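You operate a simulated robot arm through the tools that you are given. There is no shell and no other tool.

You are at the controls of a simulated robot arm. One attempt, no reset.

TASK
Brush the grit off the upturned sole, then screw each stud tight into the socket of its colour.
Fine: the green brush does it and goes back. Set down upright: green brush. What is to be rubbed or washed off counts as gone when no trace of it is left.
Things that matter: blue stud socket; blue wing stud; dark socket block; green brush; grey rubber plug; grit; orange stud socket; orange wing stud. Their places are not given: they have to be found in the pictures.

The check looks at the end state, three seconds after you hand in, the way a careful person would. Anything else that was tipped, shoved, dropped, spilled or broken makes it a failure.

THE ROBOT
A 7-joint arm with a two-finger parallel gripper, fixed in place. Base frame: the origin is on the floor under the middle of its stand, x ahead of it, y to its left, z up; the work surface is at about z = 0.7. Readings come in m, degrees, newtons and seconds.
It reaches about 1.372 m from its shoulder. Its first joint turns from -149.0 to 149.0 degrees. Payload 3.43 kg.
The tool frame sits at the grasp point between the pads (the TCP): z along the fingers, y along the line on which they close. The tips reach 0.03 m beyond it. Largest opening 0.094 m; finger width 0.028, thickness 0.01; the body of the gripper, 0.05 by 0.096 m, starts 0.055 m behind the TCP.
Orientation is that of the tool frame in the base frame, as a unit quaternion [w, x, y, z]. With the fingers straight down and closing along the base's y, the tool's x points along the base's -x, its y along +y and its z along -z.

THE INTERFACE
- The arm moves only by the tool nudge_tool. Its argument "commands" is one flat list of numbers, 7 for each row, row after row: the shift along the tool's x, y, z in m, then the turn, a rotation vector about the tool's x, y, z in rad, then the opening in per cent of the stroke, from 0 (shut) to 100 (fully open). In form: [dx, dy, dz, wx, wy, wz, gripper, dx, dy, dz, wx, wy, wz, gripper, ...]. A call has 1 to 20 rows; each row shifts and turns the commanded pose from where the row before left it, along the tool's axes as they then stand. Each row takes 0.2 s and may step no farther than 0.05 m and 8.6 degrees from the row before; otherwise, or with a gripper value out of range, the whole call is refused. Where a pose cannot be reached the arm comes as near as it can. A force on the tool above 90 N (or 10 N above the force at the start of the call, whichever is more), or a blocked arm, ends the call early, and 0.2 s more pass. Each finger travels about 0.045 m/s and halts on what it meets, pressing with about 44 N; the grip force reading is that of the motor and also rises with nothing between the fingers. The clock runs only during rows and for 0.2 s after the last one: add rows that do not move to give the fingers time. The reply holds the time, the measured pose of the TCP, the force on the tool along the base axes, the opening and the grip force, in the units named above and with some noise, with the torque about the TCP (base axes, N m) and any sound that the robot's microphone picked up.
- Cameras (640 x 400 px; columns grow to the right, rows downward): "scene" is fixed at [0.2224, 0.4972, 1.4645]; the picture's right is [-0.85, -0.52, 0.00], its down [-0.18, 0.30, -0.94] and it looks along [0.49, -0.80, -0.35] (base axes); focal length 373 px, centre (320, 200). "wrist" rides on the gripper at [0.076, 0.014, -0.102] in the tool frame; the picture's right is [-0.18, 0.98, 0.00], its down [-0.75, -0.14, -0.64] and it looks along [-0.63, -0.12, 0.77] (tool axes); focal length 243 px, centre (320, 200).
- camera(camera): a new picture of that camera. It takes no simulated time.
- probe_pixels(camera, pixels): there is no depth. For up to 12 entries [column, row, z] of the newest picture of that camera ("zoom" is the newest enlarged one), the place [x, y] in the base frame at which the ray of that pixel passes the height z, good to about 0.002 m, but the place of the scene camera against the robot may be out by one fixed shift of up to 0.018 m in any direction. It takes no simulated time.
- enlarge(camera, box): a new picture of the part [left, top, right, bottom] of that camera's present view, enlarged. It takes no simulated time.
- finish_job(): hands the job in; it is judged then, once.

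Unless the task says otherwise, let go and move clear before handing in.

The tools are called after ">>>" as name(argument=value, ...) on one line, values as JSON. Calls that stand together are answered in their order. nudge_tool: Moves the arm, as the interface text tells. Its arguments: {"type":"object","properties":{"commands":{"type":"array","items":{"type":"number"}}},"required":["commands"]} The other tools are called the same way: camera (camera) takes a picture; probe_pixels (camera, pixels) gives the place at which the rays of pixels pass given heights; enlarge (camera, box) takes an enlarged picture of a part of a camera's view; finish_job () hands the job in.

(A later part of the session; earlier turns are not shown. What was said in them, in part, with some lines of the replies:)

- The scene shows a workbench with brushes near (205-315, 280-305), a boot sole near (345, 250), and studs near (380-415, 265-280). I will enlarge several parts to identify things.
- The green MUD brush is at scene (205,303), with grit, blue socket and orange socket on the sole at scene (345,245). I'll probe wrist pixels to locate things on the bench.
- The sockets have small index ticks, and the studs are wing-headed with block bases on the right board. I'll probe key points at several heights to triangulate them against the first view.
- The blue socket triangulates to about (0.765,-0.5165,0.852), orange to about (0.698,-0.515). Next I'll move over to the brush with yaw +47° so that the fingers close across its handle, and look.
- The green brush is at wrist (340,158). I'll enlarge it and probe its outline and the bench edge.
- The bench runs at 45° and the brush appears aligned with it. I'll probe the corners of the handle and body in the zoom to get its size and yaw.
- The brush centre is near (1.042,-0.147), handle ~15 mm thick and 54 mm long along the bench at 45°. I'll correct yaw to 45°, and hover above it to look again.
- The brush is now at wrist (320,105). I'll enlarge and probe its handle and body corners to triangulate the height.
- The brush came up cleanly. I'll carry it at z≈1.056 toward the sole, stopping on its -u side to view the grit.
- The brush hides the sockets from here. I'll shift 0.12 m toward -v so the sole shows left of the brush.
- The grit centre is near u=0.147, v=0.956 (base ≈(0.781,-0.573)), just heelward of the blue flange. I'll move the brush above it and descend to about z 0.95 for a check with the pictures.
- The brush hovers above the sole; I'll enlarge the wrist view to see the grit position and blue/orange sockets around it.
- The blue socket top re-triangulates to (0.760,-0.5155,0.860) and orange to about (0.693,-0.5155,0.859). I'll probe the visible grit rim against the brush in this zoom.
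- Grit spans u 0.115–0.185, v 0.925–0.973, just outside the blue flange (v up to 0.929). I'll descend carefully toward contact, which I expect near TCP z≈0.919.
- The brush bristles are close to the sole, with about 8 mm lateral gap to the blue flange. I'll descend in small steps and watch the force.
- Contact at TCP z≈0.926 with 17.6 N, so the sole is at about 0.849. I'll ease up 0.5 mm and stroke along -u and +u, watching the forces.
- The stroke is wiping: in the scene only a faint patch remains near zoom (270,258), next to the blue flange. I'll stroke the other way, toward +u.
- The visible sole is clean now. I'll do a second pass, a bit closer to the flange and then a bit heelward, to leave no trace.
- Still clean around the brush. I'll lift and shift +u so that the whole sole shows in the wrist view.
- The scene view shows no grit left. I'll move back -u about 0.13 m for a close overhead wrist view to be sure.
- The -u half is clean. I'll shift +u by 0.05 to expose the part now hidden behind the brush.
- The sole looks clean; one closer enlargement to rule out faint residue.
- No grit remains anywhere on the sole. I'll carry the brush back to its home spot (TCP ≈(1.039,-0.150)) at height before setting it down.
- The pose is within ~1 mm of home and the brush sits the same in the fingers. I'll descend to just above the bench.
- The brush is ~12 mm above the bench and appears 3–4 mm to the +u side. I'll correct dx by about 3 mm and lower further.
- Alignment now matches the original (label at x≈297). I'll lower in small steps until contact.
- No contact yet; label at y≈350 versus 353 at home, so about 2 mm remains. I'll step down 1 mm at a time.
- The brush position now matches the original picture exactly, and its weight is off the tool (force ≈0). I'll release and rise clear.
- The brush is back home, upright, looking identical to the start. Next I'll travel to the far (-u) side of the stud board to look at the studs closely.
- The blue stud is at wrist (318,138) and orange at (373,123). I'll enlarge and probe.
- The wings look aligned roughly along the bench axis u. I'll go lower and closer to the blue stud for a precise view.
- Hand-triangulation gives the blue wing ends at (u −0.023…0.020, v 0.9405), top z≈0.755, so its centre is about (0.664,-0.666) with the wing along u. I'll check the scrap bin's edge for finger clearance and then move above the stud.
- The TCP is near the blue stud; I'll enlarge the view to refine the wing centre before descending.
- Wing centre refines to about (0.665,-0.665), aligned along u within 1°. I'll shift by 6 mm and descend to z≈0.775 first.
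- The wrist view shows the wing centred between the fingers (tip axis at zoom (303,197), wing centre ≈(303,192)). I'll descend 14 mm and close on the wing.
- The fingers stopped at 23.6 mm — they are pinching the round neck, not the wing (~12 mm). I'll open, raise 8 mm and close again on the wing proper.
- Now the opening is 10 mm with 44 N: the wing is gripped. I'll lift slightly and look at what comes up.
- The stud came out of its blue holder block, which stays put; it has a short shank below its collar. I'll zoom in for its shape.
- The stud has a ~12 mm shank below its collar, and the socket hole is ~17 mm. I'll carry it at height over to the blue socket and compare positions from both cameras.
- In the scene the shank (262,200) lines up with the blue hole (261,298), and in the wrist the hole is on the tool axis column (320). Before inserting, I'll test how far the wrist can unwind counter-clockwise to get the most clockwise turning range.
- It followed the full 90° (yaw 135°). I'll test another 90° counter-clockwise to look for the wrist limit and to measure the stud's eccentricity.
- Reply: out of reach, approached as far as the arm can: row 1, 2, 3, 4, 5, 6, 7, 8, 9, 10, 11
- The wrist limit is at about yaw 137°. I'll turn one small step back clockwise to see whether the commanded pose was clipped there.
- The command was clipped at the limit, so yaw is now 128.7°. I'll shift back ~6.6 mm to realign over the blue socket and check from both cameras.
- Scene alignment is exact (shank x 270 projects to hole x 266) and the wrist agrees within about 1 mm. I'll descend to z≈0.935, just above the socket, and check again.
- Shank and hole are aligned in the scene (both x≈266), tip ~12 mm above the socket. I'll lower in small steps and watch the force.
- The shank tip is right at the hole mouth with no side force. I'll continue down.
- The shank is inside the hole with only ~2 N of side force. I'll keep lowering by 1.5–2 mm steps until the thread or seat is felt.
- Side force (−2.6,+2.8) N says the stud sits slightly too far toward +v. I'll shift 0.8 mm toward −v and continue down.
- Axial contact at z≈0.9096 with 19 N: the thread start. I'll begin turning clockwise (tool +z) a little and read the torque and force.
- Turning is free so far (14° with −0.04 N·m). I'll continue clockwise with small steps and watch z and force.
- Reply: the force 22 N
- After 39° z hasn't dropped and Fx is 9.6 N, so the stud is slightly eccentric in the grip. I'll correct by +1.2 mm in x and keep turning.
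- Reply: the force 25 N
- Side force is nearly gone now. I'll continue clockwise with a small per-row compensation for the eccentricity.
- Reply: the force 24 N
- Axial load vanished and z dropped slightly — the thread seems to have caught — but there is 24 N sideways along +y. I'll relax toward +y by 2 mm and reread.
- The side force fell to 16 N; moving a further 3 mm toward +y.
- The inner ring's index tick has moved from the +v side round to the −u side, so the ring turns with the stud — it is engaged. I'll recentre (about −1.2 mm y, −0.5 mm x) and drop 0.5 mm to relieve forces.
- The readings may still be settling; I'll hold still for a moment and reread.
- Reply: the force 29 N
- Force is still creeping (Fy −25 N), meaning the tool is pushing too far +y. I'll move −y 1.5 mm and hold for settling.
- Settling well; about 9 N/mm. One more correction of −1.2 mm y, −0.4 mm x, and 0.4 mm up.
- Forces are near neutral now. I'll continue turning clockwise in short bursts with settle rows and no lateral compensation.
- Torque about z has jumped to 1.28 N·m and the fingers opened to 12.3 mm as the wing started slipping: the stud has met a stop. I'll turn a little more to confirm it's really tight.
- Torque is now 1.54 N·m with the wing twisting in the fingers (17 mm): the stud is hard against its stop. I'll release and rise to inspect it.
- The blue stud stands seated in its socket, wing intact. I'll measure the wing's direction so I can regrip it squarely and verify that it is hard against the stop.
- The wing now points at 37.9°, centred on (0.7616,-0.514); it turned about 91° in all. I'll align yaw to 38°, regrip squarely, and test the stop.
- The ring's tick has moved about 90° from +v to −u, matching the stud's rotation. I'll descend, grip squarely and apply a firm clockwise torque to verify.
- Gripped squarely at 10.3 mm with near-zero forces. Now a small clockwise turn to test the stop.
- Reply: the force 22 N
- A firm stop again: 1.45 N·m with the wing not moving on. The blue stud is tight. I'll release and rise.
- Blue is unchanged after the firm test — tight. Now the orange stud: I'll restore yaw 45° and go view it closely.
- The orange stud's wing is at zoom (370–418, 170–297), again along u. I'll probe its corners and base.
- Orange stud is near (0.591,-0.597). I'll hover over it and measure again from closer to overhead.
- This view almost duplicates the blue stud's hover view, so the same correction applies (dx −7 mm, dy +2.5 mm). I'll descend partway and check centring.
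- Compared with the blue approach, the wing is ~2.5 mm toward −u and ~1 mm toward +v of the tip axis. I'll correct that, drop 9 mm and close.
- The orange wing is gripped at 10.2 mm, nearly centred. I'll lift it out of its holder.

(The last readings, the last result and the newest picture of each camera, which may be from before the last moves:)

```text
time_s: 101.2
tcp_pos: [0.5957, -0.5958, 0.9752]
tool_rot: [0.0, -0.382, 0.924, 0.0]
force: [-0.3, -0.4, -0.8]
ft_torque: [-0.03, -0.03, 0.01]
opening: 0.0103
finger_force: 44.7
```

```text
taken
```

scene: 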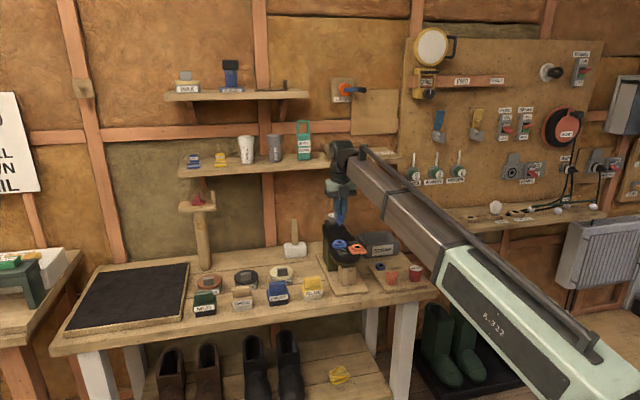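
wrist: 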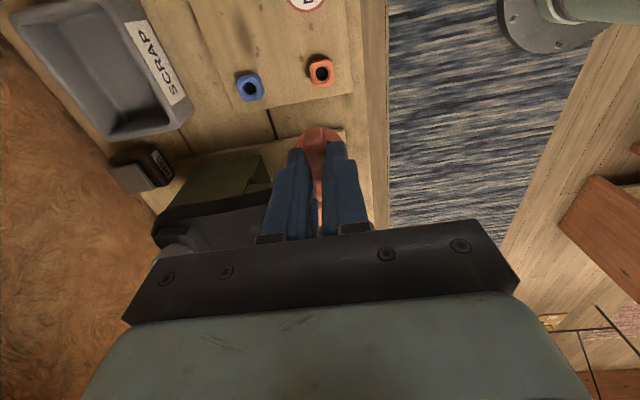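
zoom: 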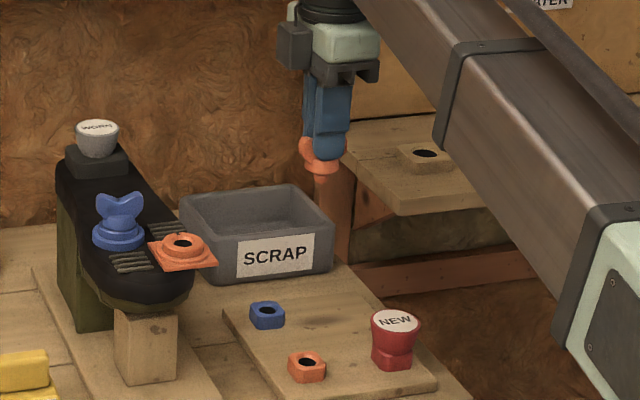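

Both studs' holders are intact and the orange stud is held. I'll carry it over the orange socket (u 0.126, v 0.8545) and unwind to yaw ≈128° as before.

>>> nudge_tool(commands=[-0.042, -0.004, 0, 0, 0, 0, 2, -0.042, -0.004, 0, 0, 0, 0, 2, -0.042, -0.004, 0, 0, 0, 0, 2, 0, 0, 0, 0, 0, 0, 2, 0, 0, 0, 0, 0, 0, 2])

>>> camera(camera="wrist")

>>> enlarge(camera="wrist", box=[270, 60, 370, 160])

>>> enlarge(camera="scene", box=[325, 210, 395, 260])

```text
time_s: 102.4
tcp_pos: [0.6911, -0.5132, 0.9753]
tool_rot: [0.001, -0.383, 0.924, 0.0]
force: [0.1, 0.4, 0.0]
ft_torque: [0.04, 0.02, -0.01]
opening: 0.0104
finger_force: 44.0
```

```text
taken
```

wrist: 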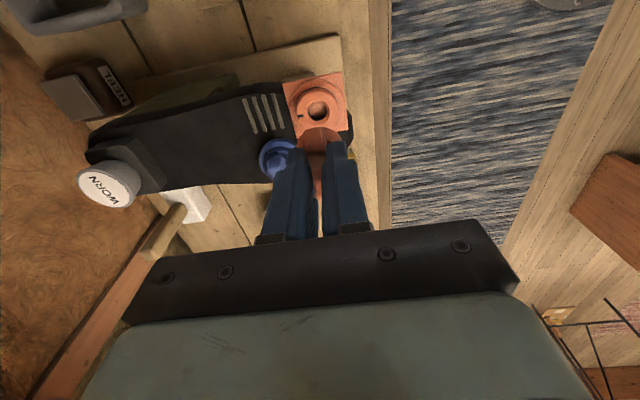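

```text
4.00 times, centred on (320, 110) of wrist
```

zoom: 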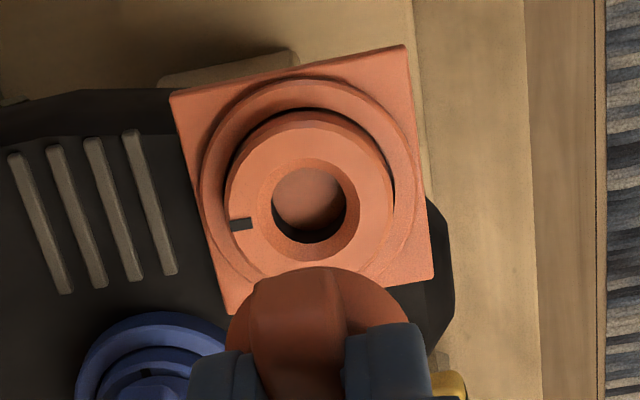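

```text
8.00 times, centred on (360, 235) of scene
```

zoom: 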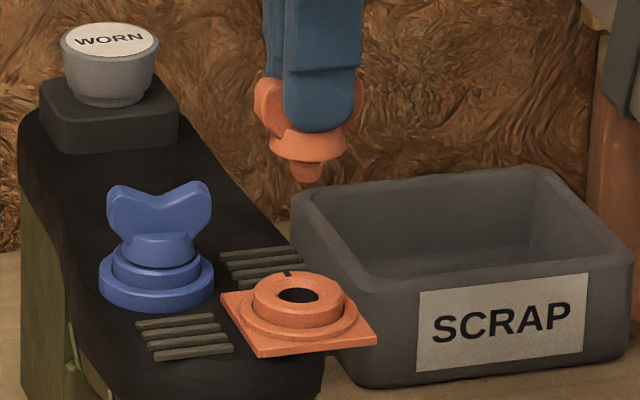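

The orange hole is ~2 mm toward +v (wrist (317.5,110.5)) and ~1.5 mm toward +u (scene hole x 297 vs expected 302). I'll correct and unwind counter-clockwise by 1.46 rad.

>>> nudge_tool(commands=[-0.0015, -0.002, 0, 0, 0, 0, 2, 0, 0, 0, 0, 0, -0.1327, 2, 0, 0, 0, 0, 0, -0.1327, 2, 0, 0, 0, 0, 0, -0.1327, 2, 0, 0, 0, 0, 0, -0.1327, 2, 0, 0, 0, 0, 0, -0.1327, 2, 0, 0, 0, 0, 0, -0.1327, 2, 0, 0, 0, 0, 0, -0.1327, 2, 0, 0, 0, 0, 0, -0.1327, 2, 0, 0, 0, 0, 0, -0.1327, 2, 0, 0, 0, 0, 0, -0.1327, 2, 0, 0, 0, 0, 0, -0.1327, 2, 0, 0, 0, 0, 0, 0, 2, 0, 0, 0, 0, 0, 0, 2, 0, 0, 0, 0, 0, 0, 2])

>>> camera(camera="wrist")

>>> enlarge(camera="wrist", box=[270, 60, 370, 160])

>>> enlarge(camera="scene", box=[335, 215, 385, 255])

```text
time_s: 105.6
tcp_pos: [0.6954, -0.5166, 0.9781]
tool_rot: [0.001, 0.901, -0.435, 0.0]
force: [-1.0, 0.3, 0.1]
ft_torque: [0.02, -0.03, 0.02]
opening: 0.0104
finger_force: 43.6
```

```text
taken
```

wrist: 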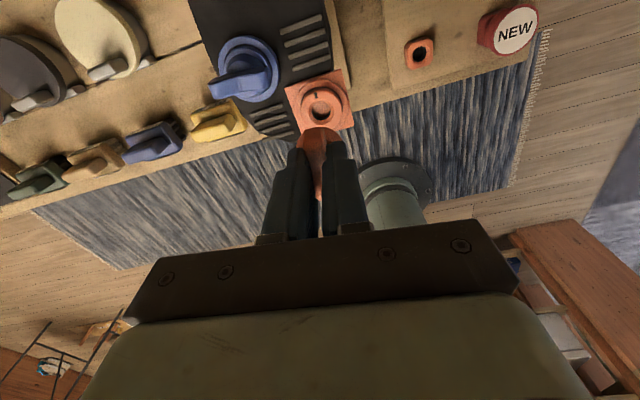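

```text
4.00 times, centred on (320, 110) of wrist
```

zoom: 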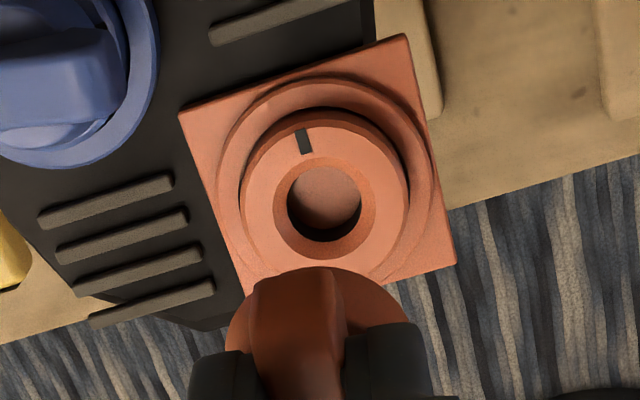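

```text
10.00 times, centred on (360, 235) of scene
```

zoom: 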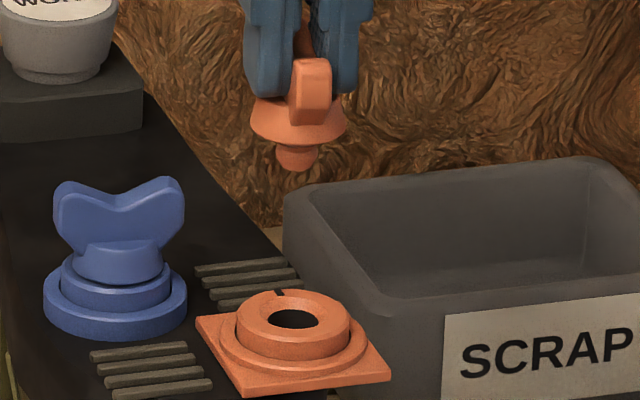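

Scene and wrist agree that the hole is ~0.7 mm toward −u. I'll correct by dy +0.7 mm and descend to about z 0.93.

>>> nudge_tool(commands=[0, 0.0007, 0.02, 0, 0, 0, 2, 0, 0, 0.02, 0, 0, 0, 2, 0, 0, 0.005, 0, 0, 0, 2, 0, 0, 0, 0, 0, 0, 2, 0, 0, 0, 0, 0, 0, 2])

>>> enlarge(camera="wrist", box=[270, 80, 370, 180])

>>> enlarge(camera="scene", box=[335, 215, 385, 255])

```text
time_s: 106.8
tcp_pos: [0.6956, -0.5183, 0.9326]
tool_rot: [0.0, 0.901, -0.434, 0.0]
force: [0.7, 0.2, 0.0]
ft_torque: [0.01, 0.0, -0.05]
opening: 0.0102
finger_force: 44.0
```

```text
4.00 times, centred on (320, 130) of wrist
```

zoom: 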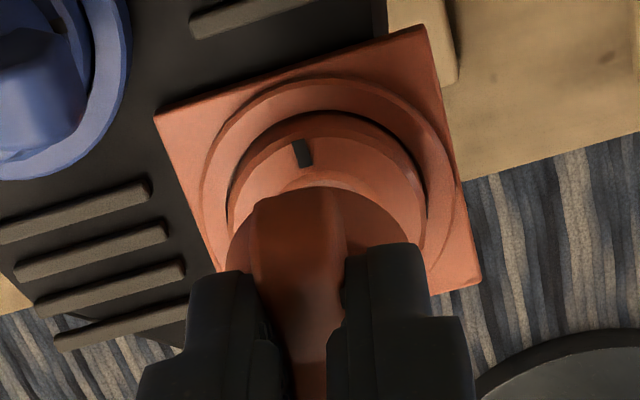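

```text
10.00 times, centred on (360, 235) of scene
```

zoom: 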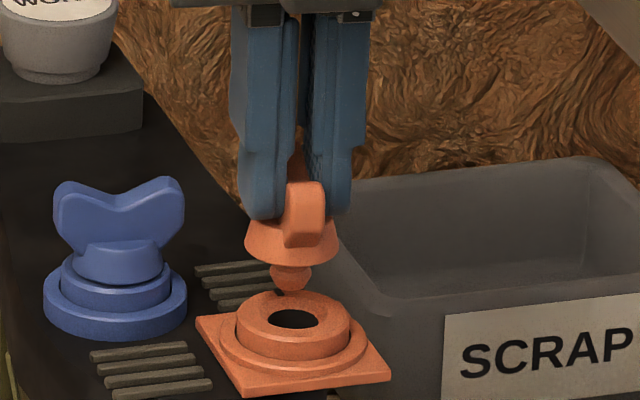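

After the descent the hole is ~1.4 mm toward −u of the shank in both views. I'll correct dy +1.4 mm, let it settle, and look again.

>>> nudge_tool(commands=[0, 0.0014, 0, 0, 0, 0, 2, 0, 0, 0, 0, 0, 0, 2, 0, 0, 0, 0, 0, 0, 2, 0, 0, 0, 0, 0, 0, 2])

>>> enlarge(camera="wrist", box=[270, 80, 370, 180])

>>> enlarge(camera="scene", box=[335, 215, 385, 255])

```text
time_s: 107.8
tcp_pos: [0.6944, -0.519, 0.9311]
tool_rot: [0.0, 0.901, -0.434, -0.001]
force: [-0.6, 0.3, 0.4]
ft_torque: [0.03, 0.01, -0.01]
opening: 0.0104
finger_force: 43.9
```

```text
4.00 times, centred on (320, 130) of wrist
```

zoom: 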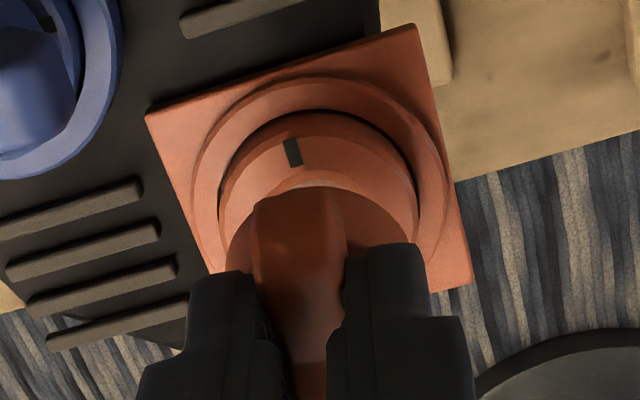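

```text
10.00 times, centred on (360, 235) of scene
```

zoom: 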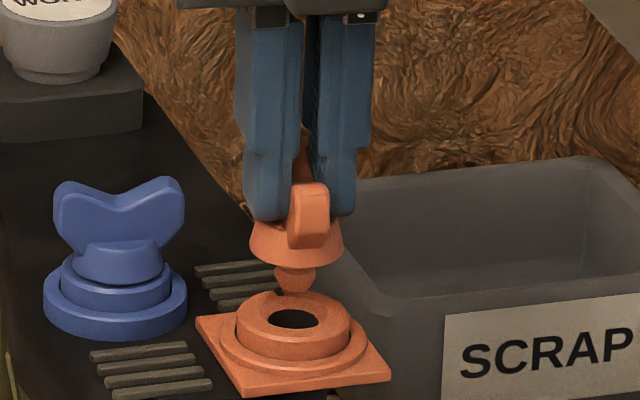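

Aligned now (shank x 295 vs hole 293; ring centre 318.5). I'll lower in steps watching forces.

>>> nudge_tool(commands=[0, 0, 0.005, 0, 0, 0, 2, 0, 0, 0.004, 0, 0, 0, 2, 0, 0, 0, 0, 0, 0, 2])

>>> nudge_tool(commands=[0, 0, 0.003, 0, 0, 0, 2, 0, 0, 0, 0, 0, 0, 2])

>>> enlarge(camera="scene", box=[335, 215, 385, 255])

```text
time_s: 108.6
tcp_pos: [0.693, -0.5169, 0.9222]
tool_rot: [0.0, 0.9, -0.435, 0.0]
force: [0.8, 0.2, 0.3]
ft_torque: [-0.01, -0.01, -0.01]
opening: 0.0105
finger_force: 44.1
```

```text
time_s: 109.2
tcp_pos: [0.6939, -0.5174, 0.9209]
tool_rot: [0.0, 0.901, -0.435, 0.0]
force: [0.5, -0.3, -0.8]
ft_torque: [-0.01, -0.02, 0.0]
opening: 0.0104
finger_force: 43.9
```

```text
10.00 times, centred on (360, 235) of scene
```

zoom: 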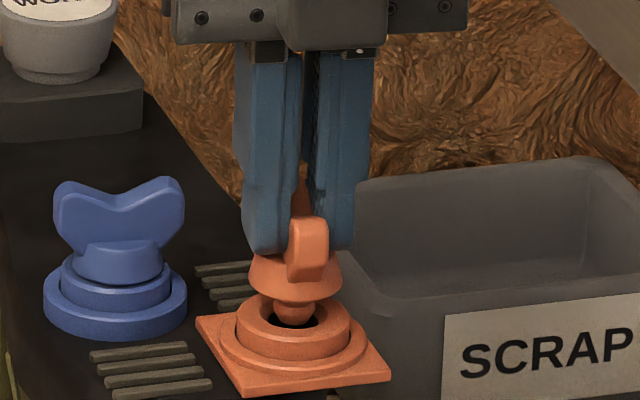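

Shank is at the hole mouth (294,315) with no force. Continuing down.

>>> nudge_tool(commands=[0, 0, 0.003, 0, 0, 0, 2, 0, 0, 0, 0, 0, 0, 2])

>>> nudge_tool(commands=[0, 0, 0.002, 0, 0, 0, 2, 0, 0, 0, 0, 0, 0, 2])

>>> nudge_tool(commands=[0, 0, 0.002, 0, 0, 0, 2, 0, 0, 0, 0, 0, 0, 2])

```text
time_s: 109.8
tcp_pos: [0.6947, -0.5171, 0.9165]
tool_rot: [0.0, 0.901, -0.435, 0.0]
force: [-0.3, -0.4, 0.8]
ft_torque: [-0.02, 0.02, 0.0]
opening: 0.0102
finger_force: 43.7
```

```text
time_s: 110.4
tcp_pos: [0.6935, -0.516, 0.9155]
tool_rot: [0.0, 0.901, -0.434, -0.001]
force: [0.0, 0.3, 0.3]
ft_torque: [0.0, -0.03, -0.01]
opening: 0.0102
finger_force: 43.9
```

```text
time_s: 111.0
tcp_pos: [0.6935, -0.5189, 0.9127]
tool_rot: [0.0, 0.901, -0.434, 0.0]
force: [-0.5, -0.2, -0.4]
ft_torque: [-0.03, -0.03, 0.0]
opening: 0.0102
finger_force: 43.9
```

>>> nudge_tool(commands=[0, 0, 0.002, 0, 0, 0, 2, 0, 0, 0, 0, 0, 0, 2])

>>> nudge_tool(commands=[0, 0, 0.0015, 0, 0, 0, 2, 0, 0, 0, 0, 0, 0, 2])

>>> enlarge(camera="scene", box=[335, 215, 385, 255])

```text
time_s: 111.6
tcp_pos: [0.6939, -0.5166, 0.911]
tool_rot: [0.0, 0.901, -0.434, 0.001]
force: [0.6, 0.2, 0.1]
ft_torque: [-0.01, -0.01, -0.02]
opening: 0.0106
finger_force: 44.4
```

```text
time_s: 112.2
tcp_pos: [0.6935, -0.5172, 0.9112]
tool_rot: [-0.001, 0.901, -0.435, 0.0]
force: [1.4, 0.9, 3.0]
ft_torque: [0.06, -0.08, 0.0]
opening: 0.0102
finger_force: 44.3
```

```text
10.00 times, centred on (360, 235) of scene
```

zoom: 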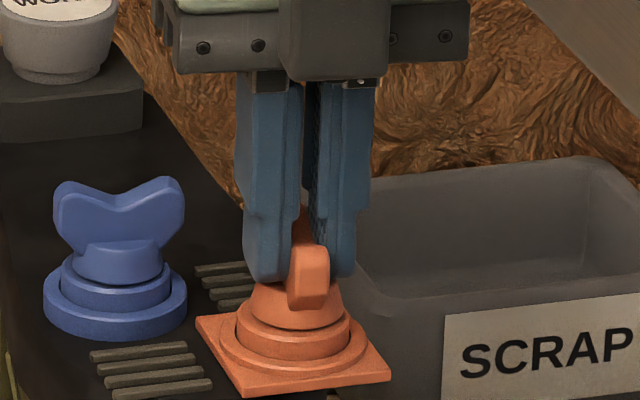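

Contact is starting (Fz 3 N) with the collar at the ring. I'll press ~0.8 mm more and begin turning clockwise in small bursts.

>>> nudge_tool(commands=[0, 0, 0.0008, 0, 0, 0, 2, 0, 0, 0, 0, 0, 0, 2, 0, 0, 0, 0, 0, 0, 2])

>>> nudge_tool(commands=[0, 0, 0, 0, 0, 0.12, 2, 0, 0, 0, 0, 0, 0.12, 2, 0, 0, 0, 0, 0, 0, 2, 0, 0, 0, 0, 0, 0, 2])

>>> enlarge(camera="wrist", box=[270, 80, 370, 180])

```text
time_s: 113.0
tcp_pos: [0.6931, -0.5177, 0.9096]
tool_rot: [0.001, 0.9, -0.435, 0.001]
force: [-3.3, -2.5, 23.0]
ft_torque: [-0.05, 0.13, 0.01]
opening: 0.0101
finger_force: 44.0
```

```text
time_s: 114.0
tcp_pos: [0.6922, -0.5169, 0.909]
tool_rot: [-0.001, 0.842, -0.539, 0.0]
force: [-9.7, -4.7, 14.9]
ft_torque: [-0.17, 0.33, 0.03]
opening: 0.0102
finger_force: 44.2
```

```text
4.00 times, centred on (320, 130) of wrist
```

zoom: 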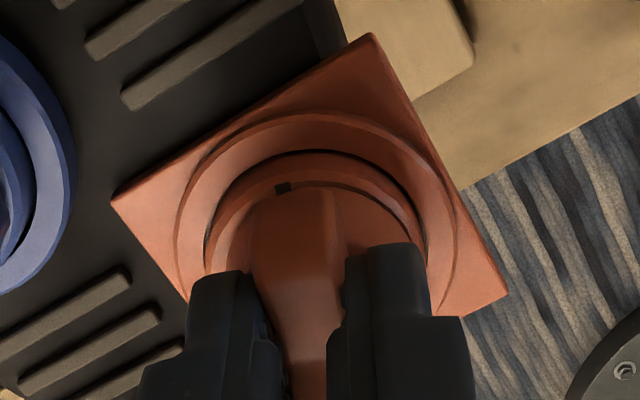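

The ring's tick keeps its place relative to the tool, so the ring is turning with the stud already. Side force (−9.7,−4.7) N: I'll shift 1.1 mm along tool +y and keep turning.

>>> nudge_tool(commands=[0, 0.0011, 0, 0, 0, 0, 2, 0, 0, 0, 0, 0, 0.12, 2, 0, 0, 0, 0, 0, 0.12, 2, 0, 0, 0, 0, 0, 0, 2, 0, 0, 0, 0, 0, 0, 2])

```text
time_s: 115.2
tcp_pos: [0.6926, -0.5163, 0.9094]
tool_rot: [0.0, 0.771, -0.637, 0.0]
force: [3.2, 1.6, 32.6]
ft_torque: [0.12, -0.09, 0.0]
opening: 0.0103
finger_force: 43.9
```

Side force is small now but Fz reached 33 N; I'll ease up 0.7 mm and continue clockwise.

>>> nudge_tool(commands=[0, 0, -0.0007, 0, 0, 0, 2, 0, 0, 0, 0, 0, 0.12, 2, 0, 0, 0, 0, 0, 0.12, 2, 0, 0, 0, 0, 0, 0, 2, 0, 0, 0, 0, 0, 0, 2])

```text
time_s: 116.4
tcp_pos: [0.6923, -0.5169, 0.9082]
tool_rot: [0.0, -0.689, 0.724, 0.0]
force: [-5.0, 1.3, 6.0]
ft_torque: [0.02, 0.18, -0.01]
opening: 0.0104
finger_force: 43.5
```

Forces are mild (−5, 1, 6). I'll keep going with a tiny side correction.

>>> nudge_tool(commands=[0, 0.0004, 0, 0, 0, 0.12, 2, 0, 0, 0, 0, 0, 0.12, 2, 0, 0, 0, 0, 0, 0, 2, 0, 0, 0, 0, 0, 0, 2])

>>> nudge_tool(commands=[0, 0, 0, 0, 0, 0, 2, 0, 0, 0, 0, 0, 0, 2])

```text
time_s: 117.4
tcp_pos: [0.6932, -0.5168, 0.9096]
tool_rot: [0.0, -0.598, 0.802, 0.001]
force: [-12.3, 6.0, -2.4]
ft_torque: [0.19, 0.35, 0.02]
opening: 0.0101
finger_force: 44.0
```

```text
time_s: 118.0
tcp_pos: [0.6921, -0.5167, 0.9078]
tool_rot: [0.0, -0.598, 0.802, 0.0]
force: [-14.7, 7.3, -6.8]
ft_torque: [0.23, 0.39, 0.02]
opening: 0.0103
finger_force: 43.7
```

Side force grew to (−14.7,+7.3) N as the axis offset rotates. I'll shift 1.6 mm along tool +y, 0.4 mm down, then continue.

>>> nudge_tool(commands=[-0.0002, 0.0016, 0.0004, 0, 0, 0, 2, 0, 0, 0, 0, 0, 0, 2, 0, 0, 0, 0, 0, 0, 2])

>>> nudge_tool(commands=[0, 0.0003, 0, 0, 0, 0.12, 2, 0, 0.0003, 0, 0, 0, 0.12, 2, 0, 0, 0, 0, 0, 0, 2, 0, 0, 0, 0, 0, 0, 2, 0, 0, 0, 0, 0, 0, 2])

```text
time_s: 118.8
tcp_pos: [0.6916, -0.515, 0.9091]
tool_rot: [0.0, -0.597, 0.802, -0.001]
force: [-3.7, 4.0, -1.0]
ft_torque: [0.11, 0.13, 0.02]
opening: 0.0103
finger_force: 44.1
```

```text
time_s: 120.0
tcp_pos: [0.6925, -0.5154, 0.9093]
tool_rot: [0.0, -0.497, 0.868, -0.001]
force: [4.2, 1.7, 9.1]
ft_torque: [0.04, -0.18, -0.01]
opening: 0.0103
finger_force: 43.5
```

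Good (4,2,9 N). Expecting the stop around yaw 38°; two more steps.

>>> nudge_tool(commands=[0, 0, 0, 0, 0, 0.12, 2, 0, 0, 0, 0, 0, 0.12, 2, 0, 0, 0, 0, 0, 0, 2, 0, 0, 0, 0, 0, 0, 2, 0, 0, 0, 0, 0, 0, 2])

```text
time_s: 121.2
tcp_pos: [0.6911, -0.5148, 0.9093]
tool_rot: [0.0, -0.389, 0.921, 0.0]
force: [11.3, 5.7, 4.7]
ft_torque: [0.27, -0.38, -0.01]
opening: 0.0099
finger_force: 44.2
```

Yaw is 45.8° with side force (11,6) N. I'll recentre and take the final turn into the stop.

>>> nudge_tool(commands=[-0.0013, -0.0004, 0, 0, 0, 0, 2, 0, 0, 0, 0, 0, 0, 2, 0, 0, 0, 0, 0, 0, 2])

>>> nudge_tool(commands=[0, 0, 0, 0, 0, 0.1, 1, 0, 0, 0, 0, 0, 0.1, 0, 0, 0, 0, 0, 0, 0, 0, 0, 0, 0, 0, 0, 0, 0])

>>> enlarge(camera="wrist", box=[270, 80, 370, 180])

```text
time_s: 122.0
tcp_pos: [0.6922, -0.5156, 0.9088]
tool_rot: [-0.001, -0.389, 0.921, -0.001]
force: [3.3, 1.6, 7.8]
ft_torque: [0.07, -0.13, -0.02]
opening: 0.0105
finger_force: 43.8
```

```text
time_s: 123.0
tcp_pos: [0.6917, -0.5148, 0.9088]
tool_rot: [0.0, -0.295, 0.955, 0.001]
force: [3.3, 6.9, 12.2]
ft_torque: [0.21, -0.09, 0.94]
opening: 0.01
finger_force: 43.8
```

```text
4.00 times, centred on (320, 130) of wrist
```

zoom: 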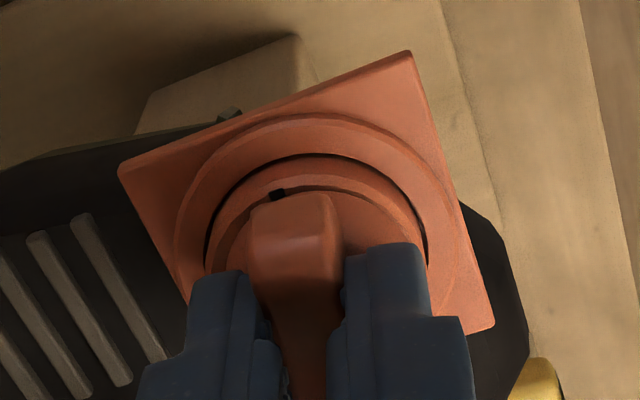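

Torque has risen to 0.94 N·m at yaw 34°: the stop is being reached. I'll turn further to tighten as firmly as the blue.

>>> nudge_tool(commands=[0, 0, 0, 0, 0, 0.08, 0, 0, 0, 0, 0, 0, 0.08, 0, 0, 0, 0, 0, 0, 0, 0, 0, 0, 0, 0, 0, 0, 0])

>>> nudge_tool(commands=[0, 0, 0, 0, 0, 0.08, 0, 0, 0, 0, 0, 0, 0.08, 0, 0, 0, 0, 0, 0, 0, 0, 0, 0, 0, 0, 0, 0, 0])

>>> enlarge(camera="wrist", box=[270, 80, 370, 180])

>>> enlarge(camera="scene", box=[335, 215, 385, 255])

```text
time_s: 124.0
tcp_pos: [0.6906, -0.5154, 0.9098]
tool_rot: [0.0, -0.218, 0.976, 0.0]
force: [-4.4, 1.0, 17.8]
ft_torque: [-0.03, 0.19, 1.47]
opening: 0.0135
finger_force: 43.3
```

```text
time_s: 125.0
tcp_pos: [0.6908, -0.5167, 0.908]
tool_rot: [0.001, -0.14, 0.99, -0.001]
force: [-5.9, 0.4, 14.7]
ft_torque: [0.02, 0.23, 1.68]
opening: 0.0181
finger_force: 44.0
```

```text
4.00 times, centred on (320, 130) of wrist
```

zoom: 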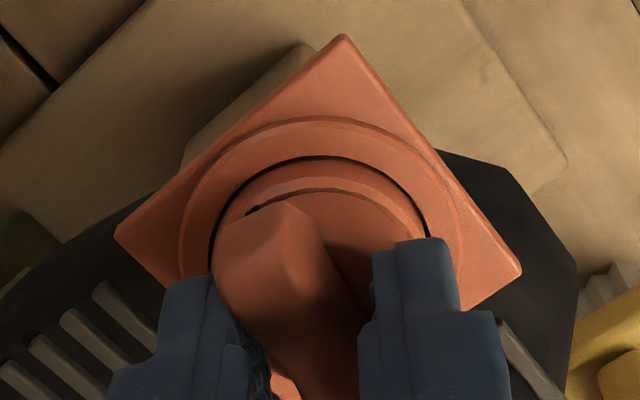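

```text
10.00 times, centred on (360, 235) of scene
```

zoom: 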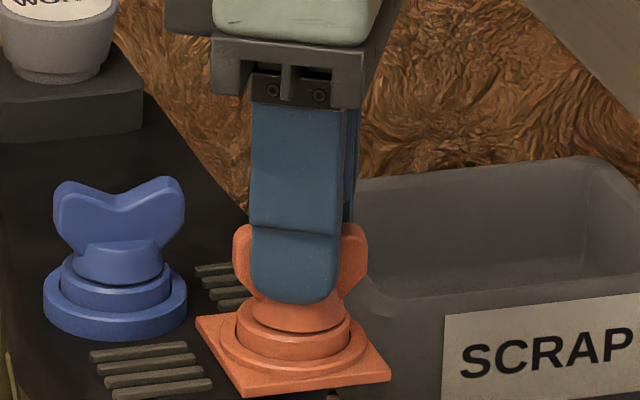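

Torque is 1.68 N·m with the wing twisting in the fingers: orange is at its stop. I'll open, rise and inspect both studs.

>>> nudge_tool(commands=[0, 0, 0, 0, 0, -0.1, 12, 0, 0, 0, 0, 0, -0.1, 25, 0, 0, 0, 0, 0, -0.08, 40, 0, 0, 0, 0, 0, 0, 45, 0, 0, 0, 0, 0, 0, 45, 0, 0, -0.02, 0, 0, 0, 45, 0, 0, -0.04, 0, 0, 0, 45, 0, 0, -0.04, 0, 0, 0, 45, 0, 0, 0, 0, 0, 0, 45])

>>> camera(camera="wrist")

>>> enlarge(camera="wrist", box=[250, 50, 370, 150])

>>> enlarge(camera="scene", box=[325, 215, 375, 255])

```text
time_s: 127.0
tcp_pos: [0.6889, -0.5165, 1.0094]
tool_rot: [0.0, -0.277, 0.961, 0.0]
force: [-0.7, -0.5, 0.5]
ft_torque: [-0.01, 0.04, 0.0]
opening: 0.0421
finger_force: 0.2
```

```text
taken
```

wrist: 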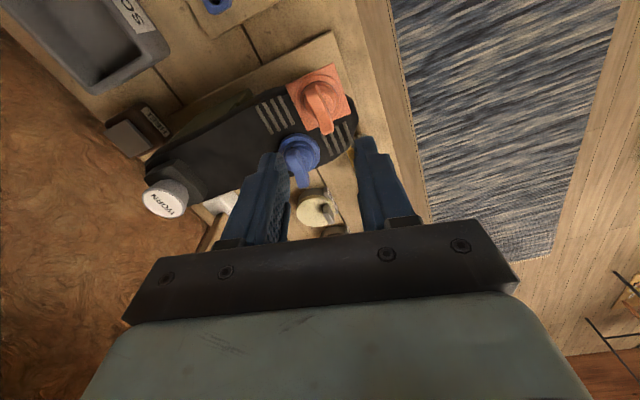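

```text
4.00 times, centred on (310, 100) of wrist
```

zoom: 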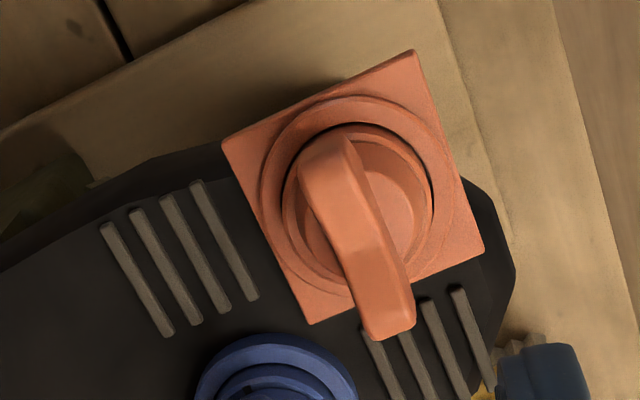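

```text
10.00 times, centred on (350, 235) of scene
```

zoom: 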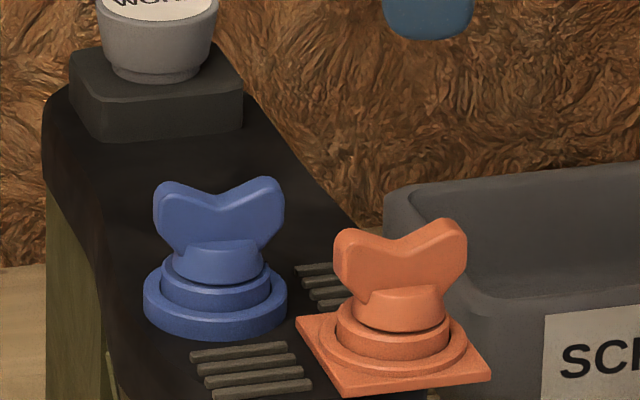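

Both studs stand in their sockets. I'll measure the orange wing's final direction and compare the ring tick with blue's.

>>> probe_pixels(camera="wrist", pixels=[[311, 90, 0.89], [327.5, 131.5, 0.89], [319, 110, 0.885]])

>>> enlarge(camera="wrist", box=[280, 60, 360, 140])

```text
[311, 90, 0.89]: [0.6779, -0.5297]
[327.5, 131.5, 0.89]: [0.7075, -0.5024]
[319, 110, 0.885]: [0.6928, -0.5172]
```

```text
5.00 times, centred on (320, 100) of wrist
```

zoom: 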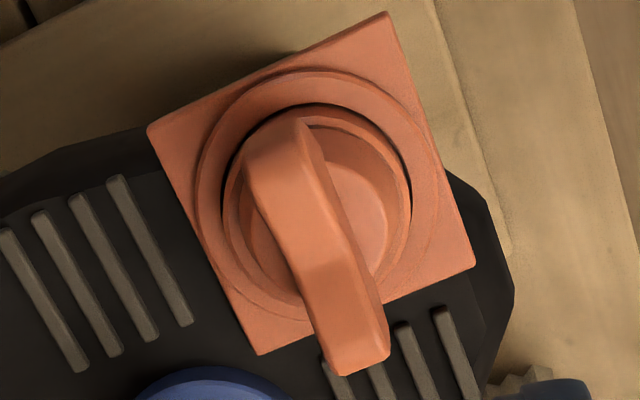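

The orange wing sits at about 42.7° versus 37.9° for blue. I'll shift so that both studs show together, to check whether either sprang back.

>>> nudge_tool(commands=[0.01, -0.03, -0.02, 0, 0, 0, 100, 0, 0, 0, 0, 0, 0, 100, 0, 0, 0, 0, 0, 0, 100, 0, 0, 0, 0, 0, 0, 100])

>>> camera(camera="wrist")

>>> enlarge(camera="wrist", box=[280, 60, 380, 180])

```text
time_s: 128.0
tcp_pos: [0.6986, -0.5443, 1.029]
tool_rot: [0.0, -0.278, 0.961, 0.0]
force: [-0.3, 0.9, 0.3]
ft_torque: [0.0, 0.01, 0.01]
opening: 0.0938
finger_force: 0.0
```

```text
taken
```

wrist: 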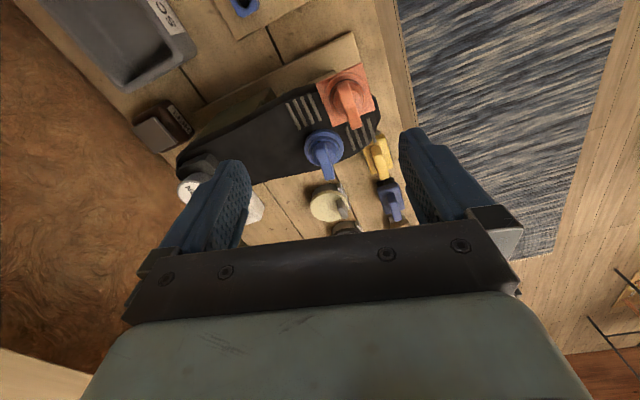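

```text
3.33 times, centred on (330, 120) of wrist
```

zoom: 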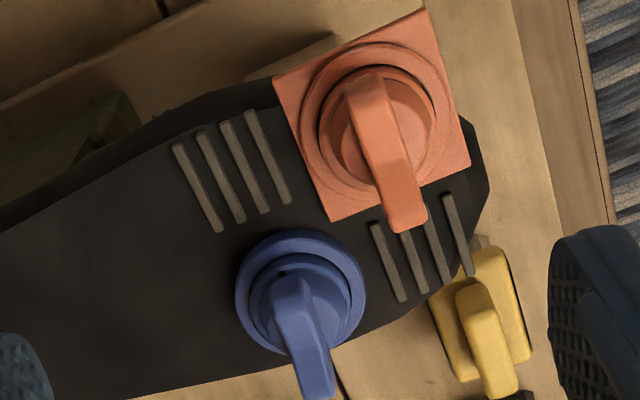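

>>> enlarge(camera="wrist", box=[295, 115, 355, 190])

>>> enlarge(camera="wrist", box=[310, 60, 380, 135])

```text
5.33 times, centred on (325, 152) of wrist
```

zoom: 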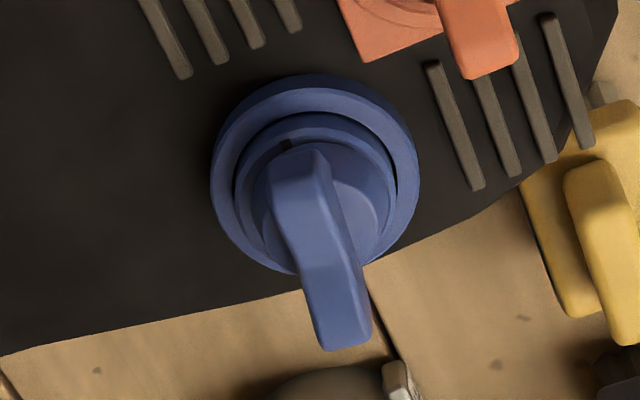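

```text
5.33 times, centred on (345, 98) of wrist
```

zoom: 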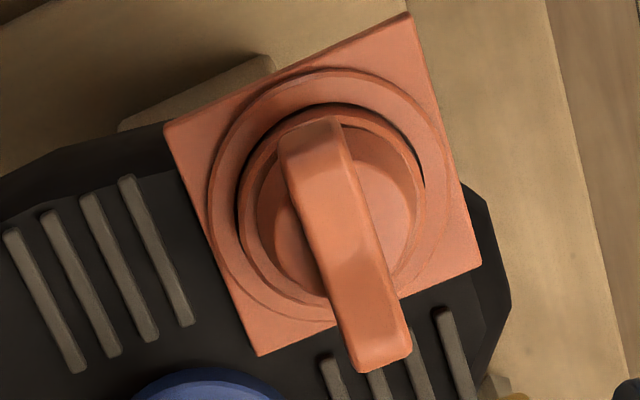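

>>> probe_pixels(camera="wrist", pixels=[[319.4, 145.4, 0.89], [330.1, 179.2, 0.89], [343.3, 85.2, 0.89], [357.2, 128.4, 0.89], [318.8, 141.7, 0.865], [323.7, 152, 0.862], [343.5, 98, 0.862]])

```text
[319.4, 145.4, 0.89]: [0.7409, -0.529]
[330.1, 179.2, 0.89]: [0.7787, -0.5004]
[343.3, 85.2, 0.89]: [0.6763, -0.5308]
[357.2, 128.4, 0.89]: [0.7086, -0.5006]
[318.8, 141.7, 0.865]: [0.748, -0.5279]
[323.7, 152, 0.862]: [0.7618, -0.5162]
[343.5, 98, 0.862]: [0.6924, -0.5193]
```

Blue's wing lies at 37°, orange's at 43°: under torque both were at ~35°, so my back-turn while releasing likely dragged orange back ~6°. I'll regrip orange, retighten, and this time open without any back-turn.

>>> nudge_tool(commands=[-0.01, 0.03, 0, 0, 0, 0, 45, 0, 0, 0, 0, 0, -0.0935, 45, 0, 0, 0, 0, 0, -0.0935, 45, 0, 0, 0.04, 0, 0, 0, 45, 0, 0, 0.04, 0, 0, 0, 45, 0, 0, 0.01, 0, 0, 0, 45, 0, 0, 0, 0, 0, 0, 45, 0, 0, 0, 0, 0, 0, 45])

>>> camera(camera="wrist")

>>> enlarge(camera="wrist", box=[260, 90, 380, 200])

```text
time_s: 129.8
tcp_pos: [0.6917, -0.5155, 0.939]
tool_rot: [-0.001, -0.366, 0.931, 0.001]
force: [0.4, 0.2, 0.1]
ft_torque: [0.0, -0.01, 0.03]
opening: 0.0424
finger_force: 0.0
```

```text
taken
```

wrist: 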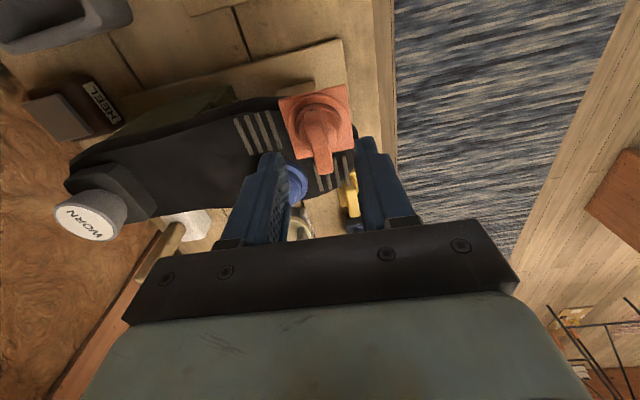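

```text
3.64 times, centred on (320, 145) of wrist
```

zoom: 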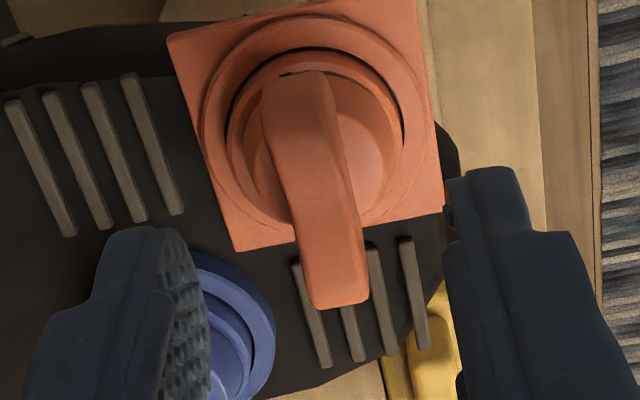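

Fingers straddle the orange wing with clearance to the blue stud. I'll narrow to 32 %, descend 30 mm and close.

>>> nudge_tool(commands=[0, 0, 0, 0, 0, 0, 32, 0, 0, 0.015, 0, 0, 0, 32, 0, 0, 0.015, 0, 0, 0, 32, 0, 0, 0, 0, 0, 0, 32, 0, 0, 0, 0, 0, 0, 20, 0, 0, 0, 0, 0, 0, 10, 0, 0, 0, 0, 0, 0, 2, 0, 0, 0, 0, 0, 0, 0, 0, 0, 0, 0, 0, 0, 0])

```text
time_s: 131.8
tcp_pos: [0.6912, -0.5148, 0.9094]
tool_rot: [0.0, -0.365, 0.931, 0.0]
force: [3.5, -5.5, -0.4]
ft_torque: [-0.15, -0.1, -0.02]
opening: 0.0103
finger_force: 43.9
```

Gripped squarely at yaw 42.8°, no torque. I'll turn clockwise in small increments and record torque versus angle.

>>> nudge_tool(commands=[0, 0, 0, 0, 0, 0.06, 0, 0, 0, 0, 0, 0, 0, 0, 0, 0, 0, 0, 0, 0, 0])

>>> nudge_tool(commands=[0, 0, 0, 0, 0, 0.06, 0, 0, 0, 0, 0, 0, 0, 0, 0, 0, 0, 0, 0, 0, 0])

>>> nudge_tool(commands=[0, 0, 0, 0, 0, 0.06, 0, 0, 0, 0, 0, 0, 0, 0, 0, 0, 0, 0, 0, 0, 0])

```text
time_s: 132.6
tcp_pos: [0.6921, -0.5159, 0.9098]
tool_rot: [-0.001, -0.337, 0.942, 0.0]
force: [6.2, -1.6, 7.7]
ft_torque: [-0.01, -0.23, 0.01]
opening: 0.0105
finger_force: 44.0
```

```text
time_s: 133.4
tcp_pos: [0.6926, -0.5144, 0.9095]
tool_rot: [0.0, -0.309, 0.951, -0.001]
force: [9.6, -0.9, 11.6]
ft_torque: [0.03, -0.35, 0.64]
opening: 0.0101
finger_force: 44.4
```

```text
time_s: 134.2
tcp_pos: [0.6909, -0.5158, 0.9106]
tool_rot: [0.001, -0.281, 0.96, -0.001]
force: [10.6, -1.7, 13.1]
ft_torque: [0.01, -0.3, 1.22]
opening: 0.0106
finger_force: 44.2
```

Torque is zero at 39.4°, 0.64 at 36°, 1.22 N·m at 32.6°: a firm stop at about 39.5°. I'll give a last nudge and then open straight without back-turn.

>>> nudge_tool(commands=[0, 0, 0, 0, 0, 0.03, 0, 0, 0, 0, 0, 0, 0, 0, 0, 0, 0, 0, 0, 0, 40, 0, 0, 0, 0, 0, 0, 40, 0, 0, 0, 0, 0, 0, 40])

>>> enlarge(camera="wrist", box=[270, 80, 370, 180])

```text
time_s: 135.4
tcp_pos: [0.6907, -0.5147, 0.9091]
tool_rot: [0.0, -0.266, 0.964, 0.0]
force: [-0.9, -1.2, -0.2]
ft_torque: [0.04, -0.03, -0.02]
opening: 0.0374
finger_force: 0.1
```

```text
4.00 times, centred on (320, 130) of wrist
```

zoom: 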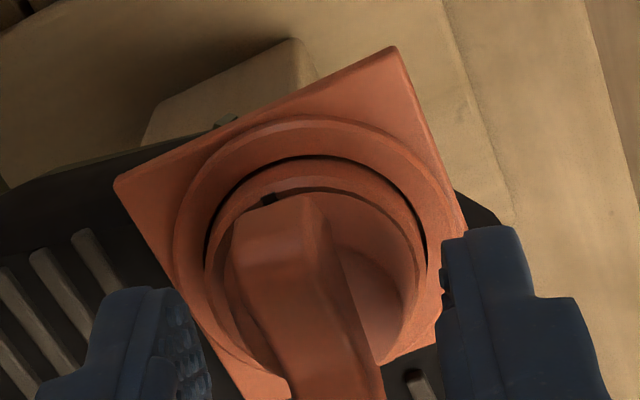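

Released with no residual forces. I'll rise straight up and measure both wings again.

>>> nudge_tool(commands=[0, 0, -0.02, 0, 0, 0, 45, 0, 0, -0.04, 0, 0, 0, 45, 0, 0, -0.04, 0, 0, 0, 45, 0.01, -0.03, -0.02, 0, 0, 0, 100, 0, 0, 0, 0, 0, 0, 100, 0, 0, 0, 0, 0, 0, 100, 0, 0, 0, 0, 0, 0, 100])

>>> camera(camera="wrist")

>>> enlarge(camera="wrist", box=[295, 115, 355, 190])

>>> enlarge(camera="wrist", box=[310, 60, 380, 135])

```text
time_s: 137.0
tcp_pos: [0.6992, -0.5458, 1.0293]
tool_rot: [0.0, -0.265, 0.964, 0.0]
force: [0.2, -0.3, 0.2]
ft_torque: [0.03, 0.01, 0.0]
opening: 0.0941
finger_force: 0.0
```

```text
taken
```

wrist: 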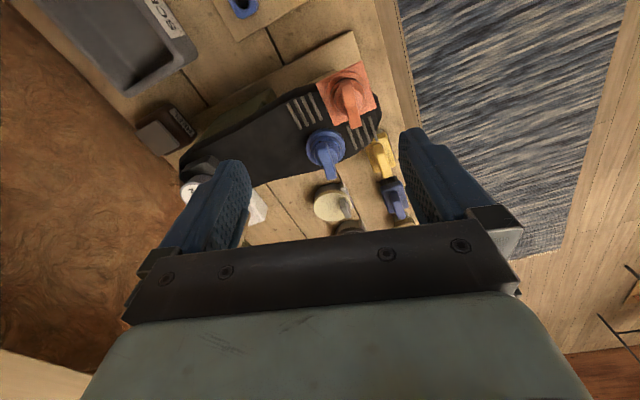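

```text
5.33 times, centred on (325, 152) of wrist
```

zoom: 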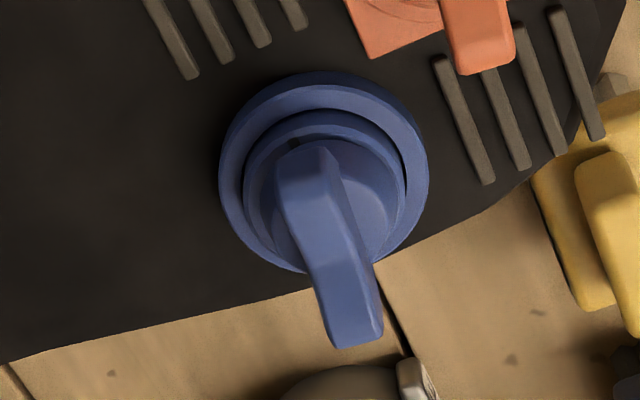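

```text
5.33 times, centred on (345, 98) of wrist
```

zoom: 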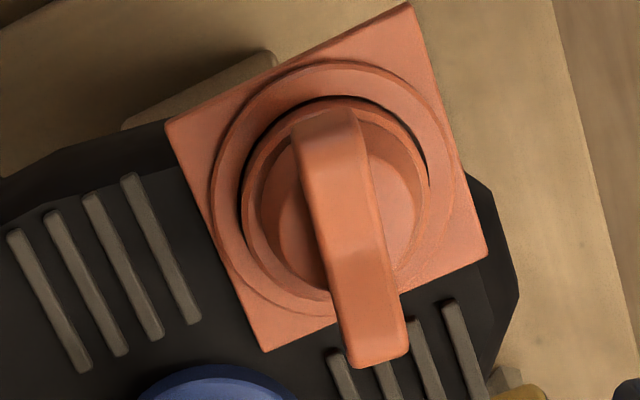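

>>> probe_pixels(camera="wrist", pixels=[[321.1, 145.1, 0.89], [332.5, 178.6, 0.89], [345.9, 83.4, 0.89], [356.8, 127.6, 0.89]])

```text
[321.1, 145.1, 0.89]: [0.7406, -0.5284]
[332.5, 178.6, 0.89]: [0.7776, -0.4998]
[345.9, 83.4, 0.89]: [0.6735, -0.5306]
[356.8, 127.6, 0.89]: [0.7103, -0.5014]
```

Both wings now lie at ≈38°, hard against their stops. I'll check the sole once more for any grit and the whole scene before moving clear.

>>> enlarge(camera="wrist", box=[220, 80, 360, 190])

>>> enlarge(camera="scene", box=[315, 205, 395, 265])

>>> camera(camera="scene")

```text
3.64 times, centred on (290, 135) of wrist
```

zoom: 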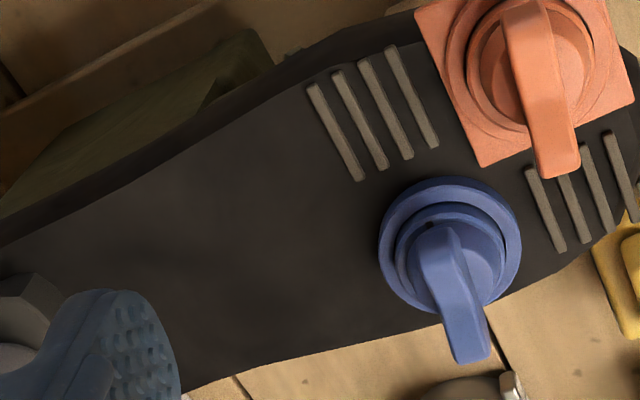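

```text
6.67 times, centred on (355, 235) of scene
```

zoom: 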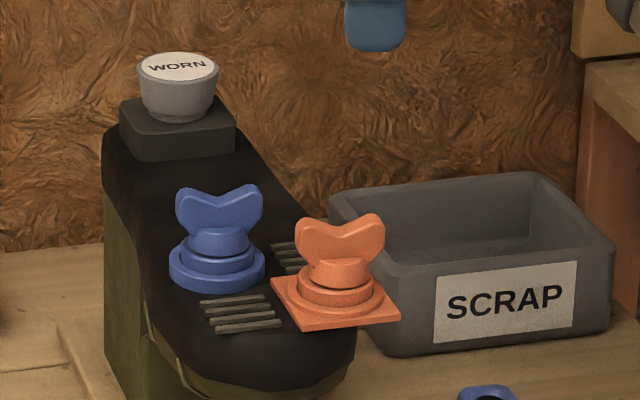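

```text
taken
```

scene: 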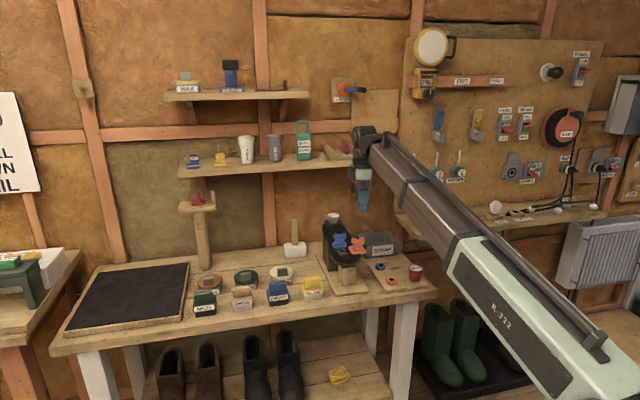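

Everything is in place. One closer look at the cleaned area of the sole to rule out faint residue.

>>> enlarge(camera="wrist", box=[260, 105, 320, 165])

>>> enlarge(camera="scene", box=[325, 220, 360, 245])

```text
6.67 times, centred on (290, 135) of wrist
```

zoom: 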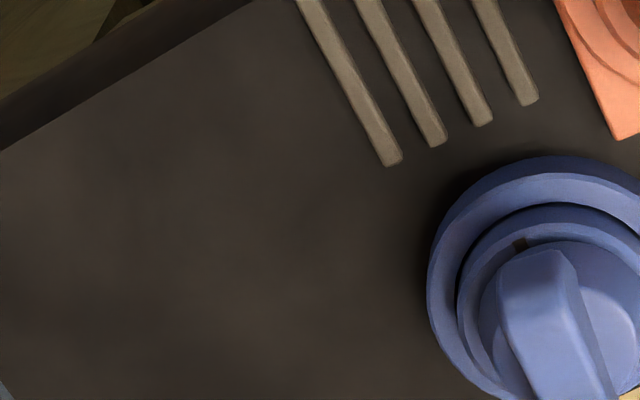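

```text
16.00 times, centred on (342, 232) of scene
```

zoom: 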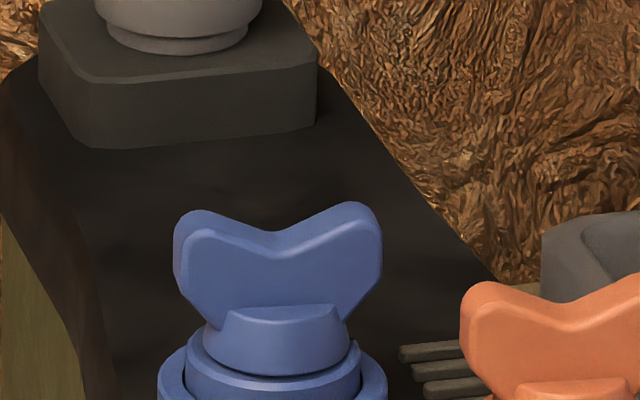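

The sole is clean and both studs are tight. I'll raise the arm well clear of the bench before handing in.

>>> nudge_tool(commands=[0, 0, -0.04, 0, 0, 0, 60, 0, 0, -0.04, 0, 0, 0, 60, 0, 0, -0.04, 0, 0, 0, 60, 0.04, 0.01, 0, 0, 0, 0, 60, 0.04, 0.01, 0, 0, 0, 0, 60, 0.04, 0.01, 0, 0, 0, 0, 60, 0, 0, 0, 0, 0, 0, 60, 0, 0, 0, 0, 0, 0, 60])

>>> camera(camera="scene")

>>> enlarge(camera="scene", box=[180, 230, 440, 330])

```text
time_s: 138.8
tcp_pos: [0.5816, -0.5828, 1.1493]
tool_rot: [0.0, -0.266, 0.964, 0.0]
force: [1.1, -0.6, -0.1]
ft_torque: [0.01, -0.02, -0.01]
opening: 0.0562
finger_force: 0.1
```

```text
taken
```

scene: 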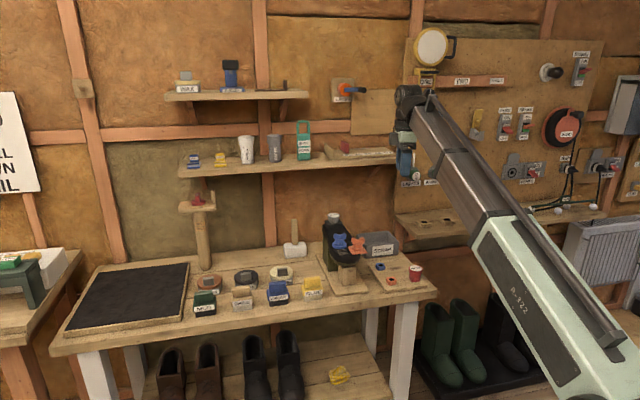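

```text
2.46 times, centred on (310, 280) of scene
```

zoom: 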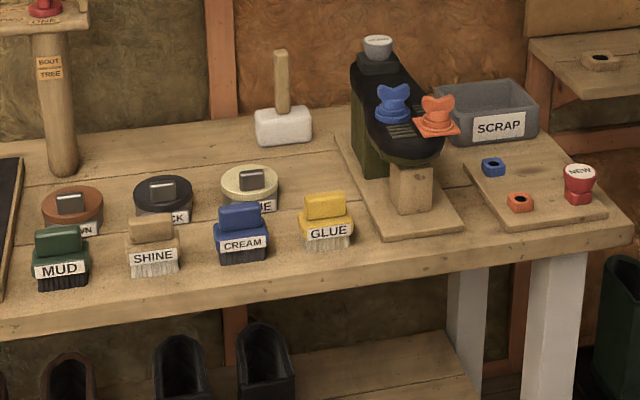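

The final picture shows the green brush upright in its old place, a clean sole, and both wing studs seated in the sockets of their colours. Nothing else has moved and the arm is clear, so I'm handing in.

>>> finish_job()

```text
The job is handed in.
```

The sole is brushed clean, both studs are tight in the sockets of their colour, and I've handed the job in. The check's verdict hasn't come back yet.

- **Grit:** close views from both cameras show no trace left on the sole.
- **Green brush:** it is back where it started, standing upright; it looks the same as in the first picture.
- **Blue stud:** it turned about 90° clockwise to a hard stop. I gripped it again and it still held at about 1.5 N·m.
- **Orange stud:** it turned to the same kind of stop, at about 1.7 N·m. My first release dragged it back a few degrees, so I tightened it again and let go straight. Both wings now point at about 38°.

Nothing else on the bench looks moved: the grey plug is still in its dark block and both stud holders stayed put. The gripper was empty and the arm raised clear when I handed in.
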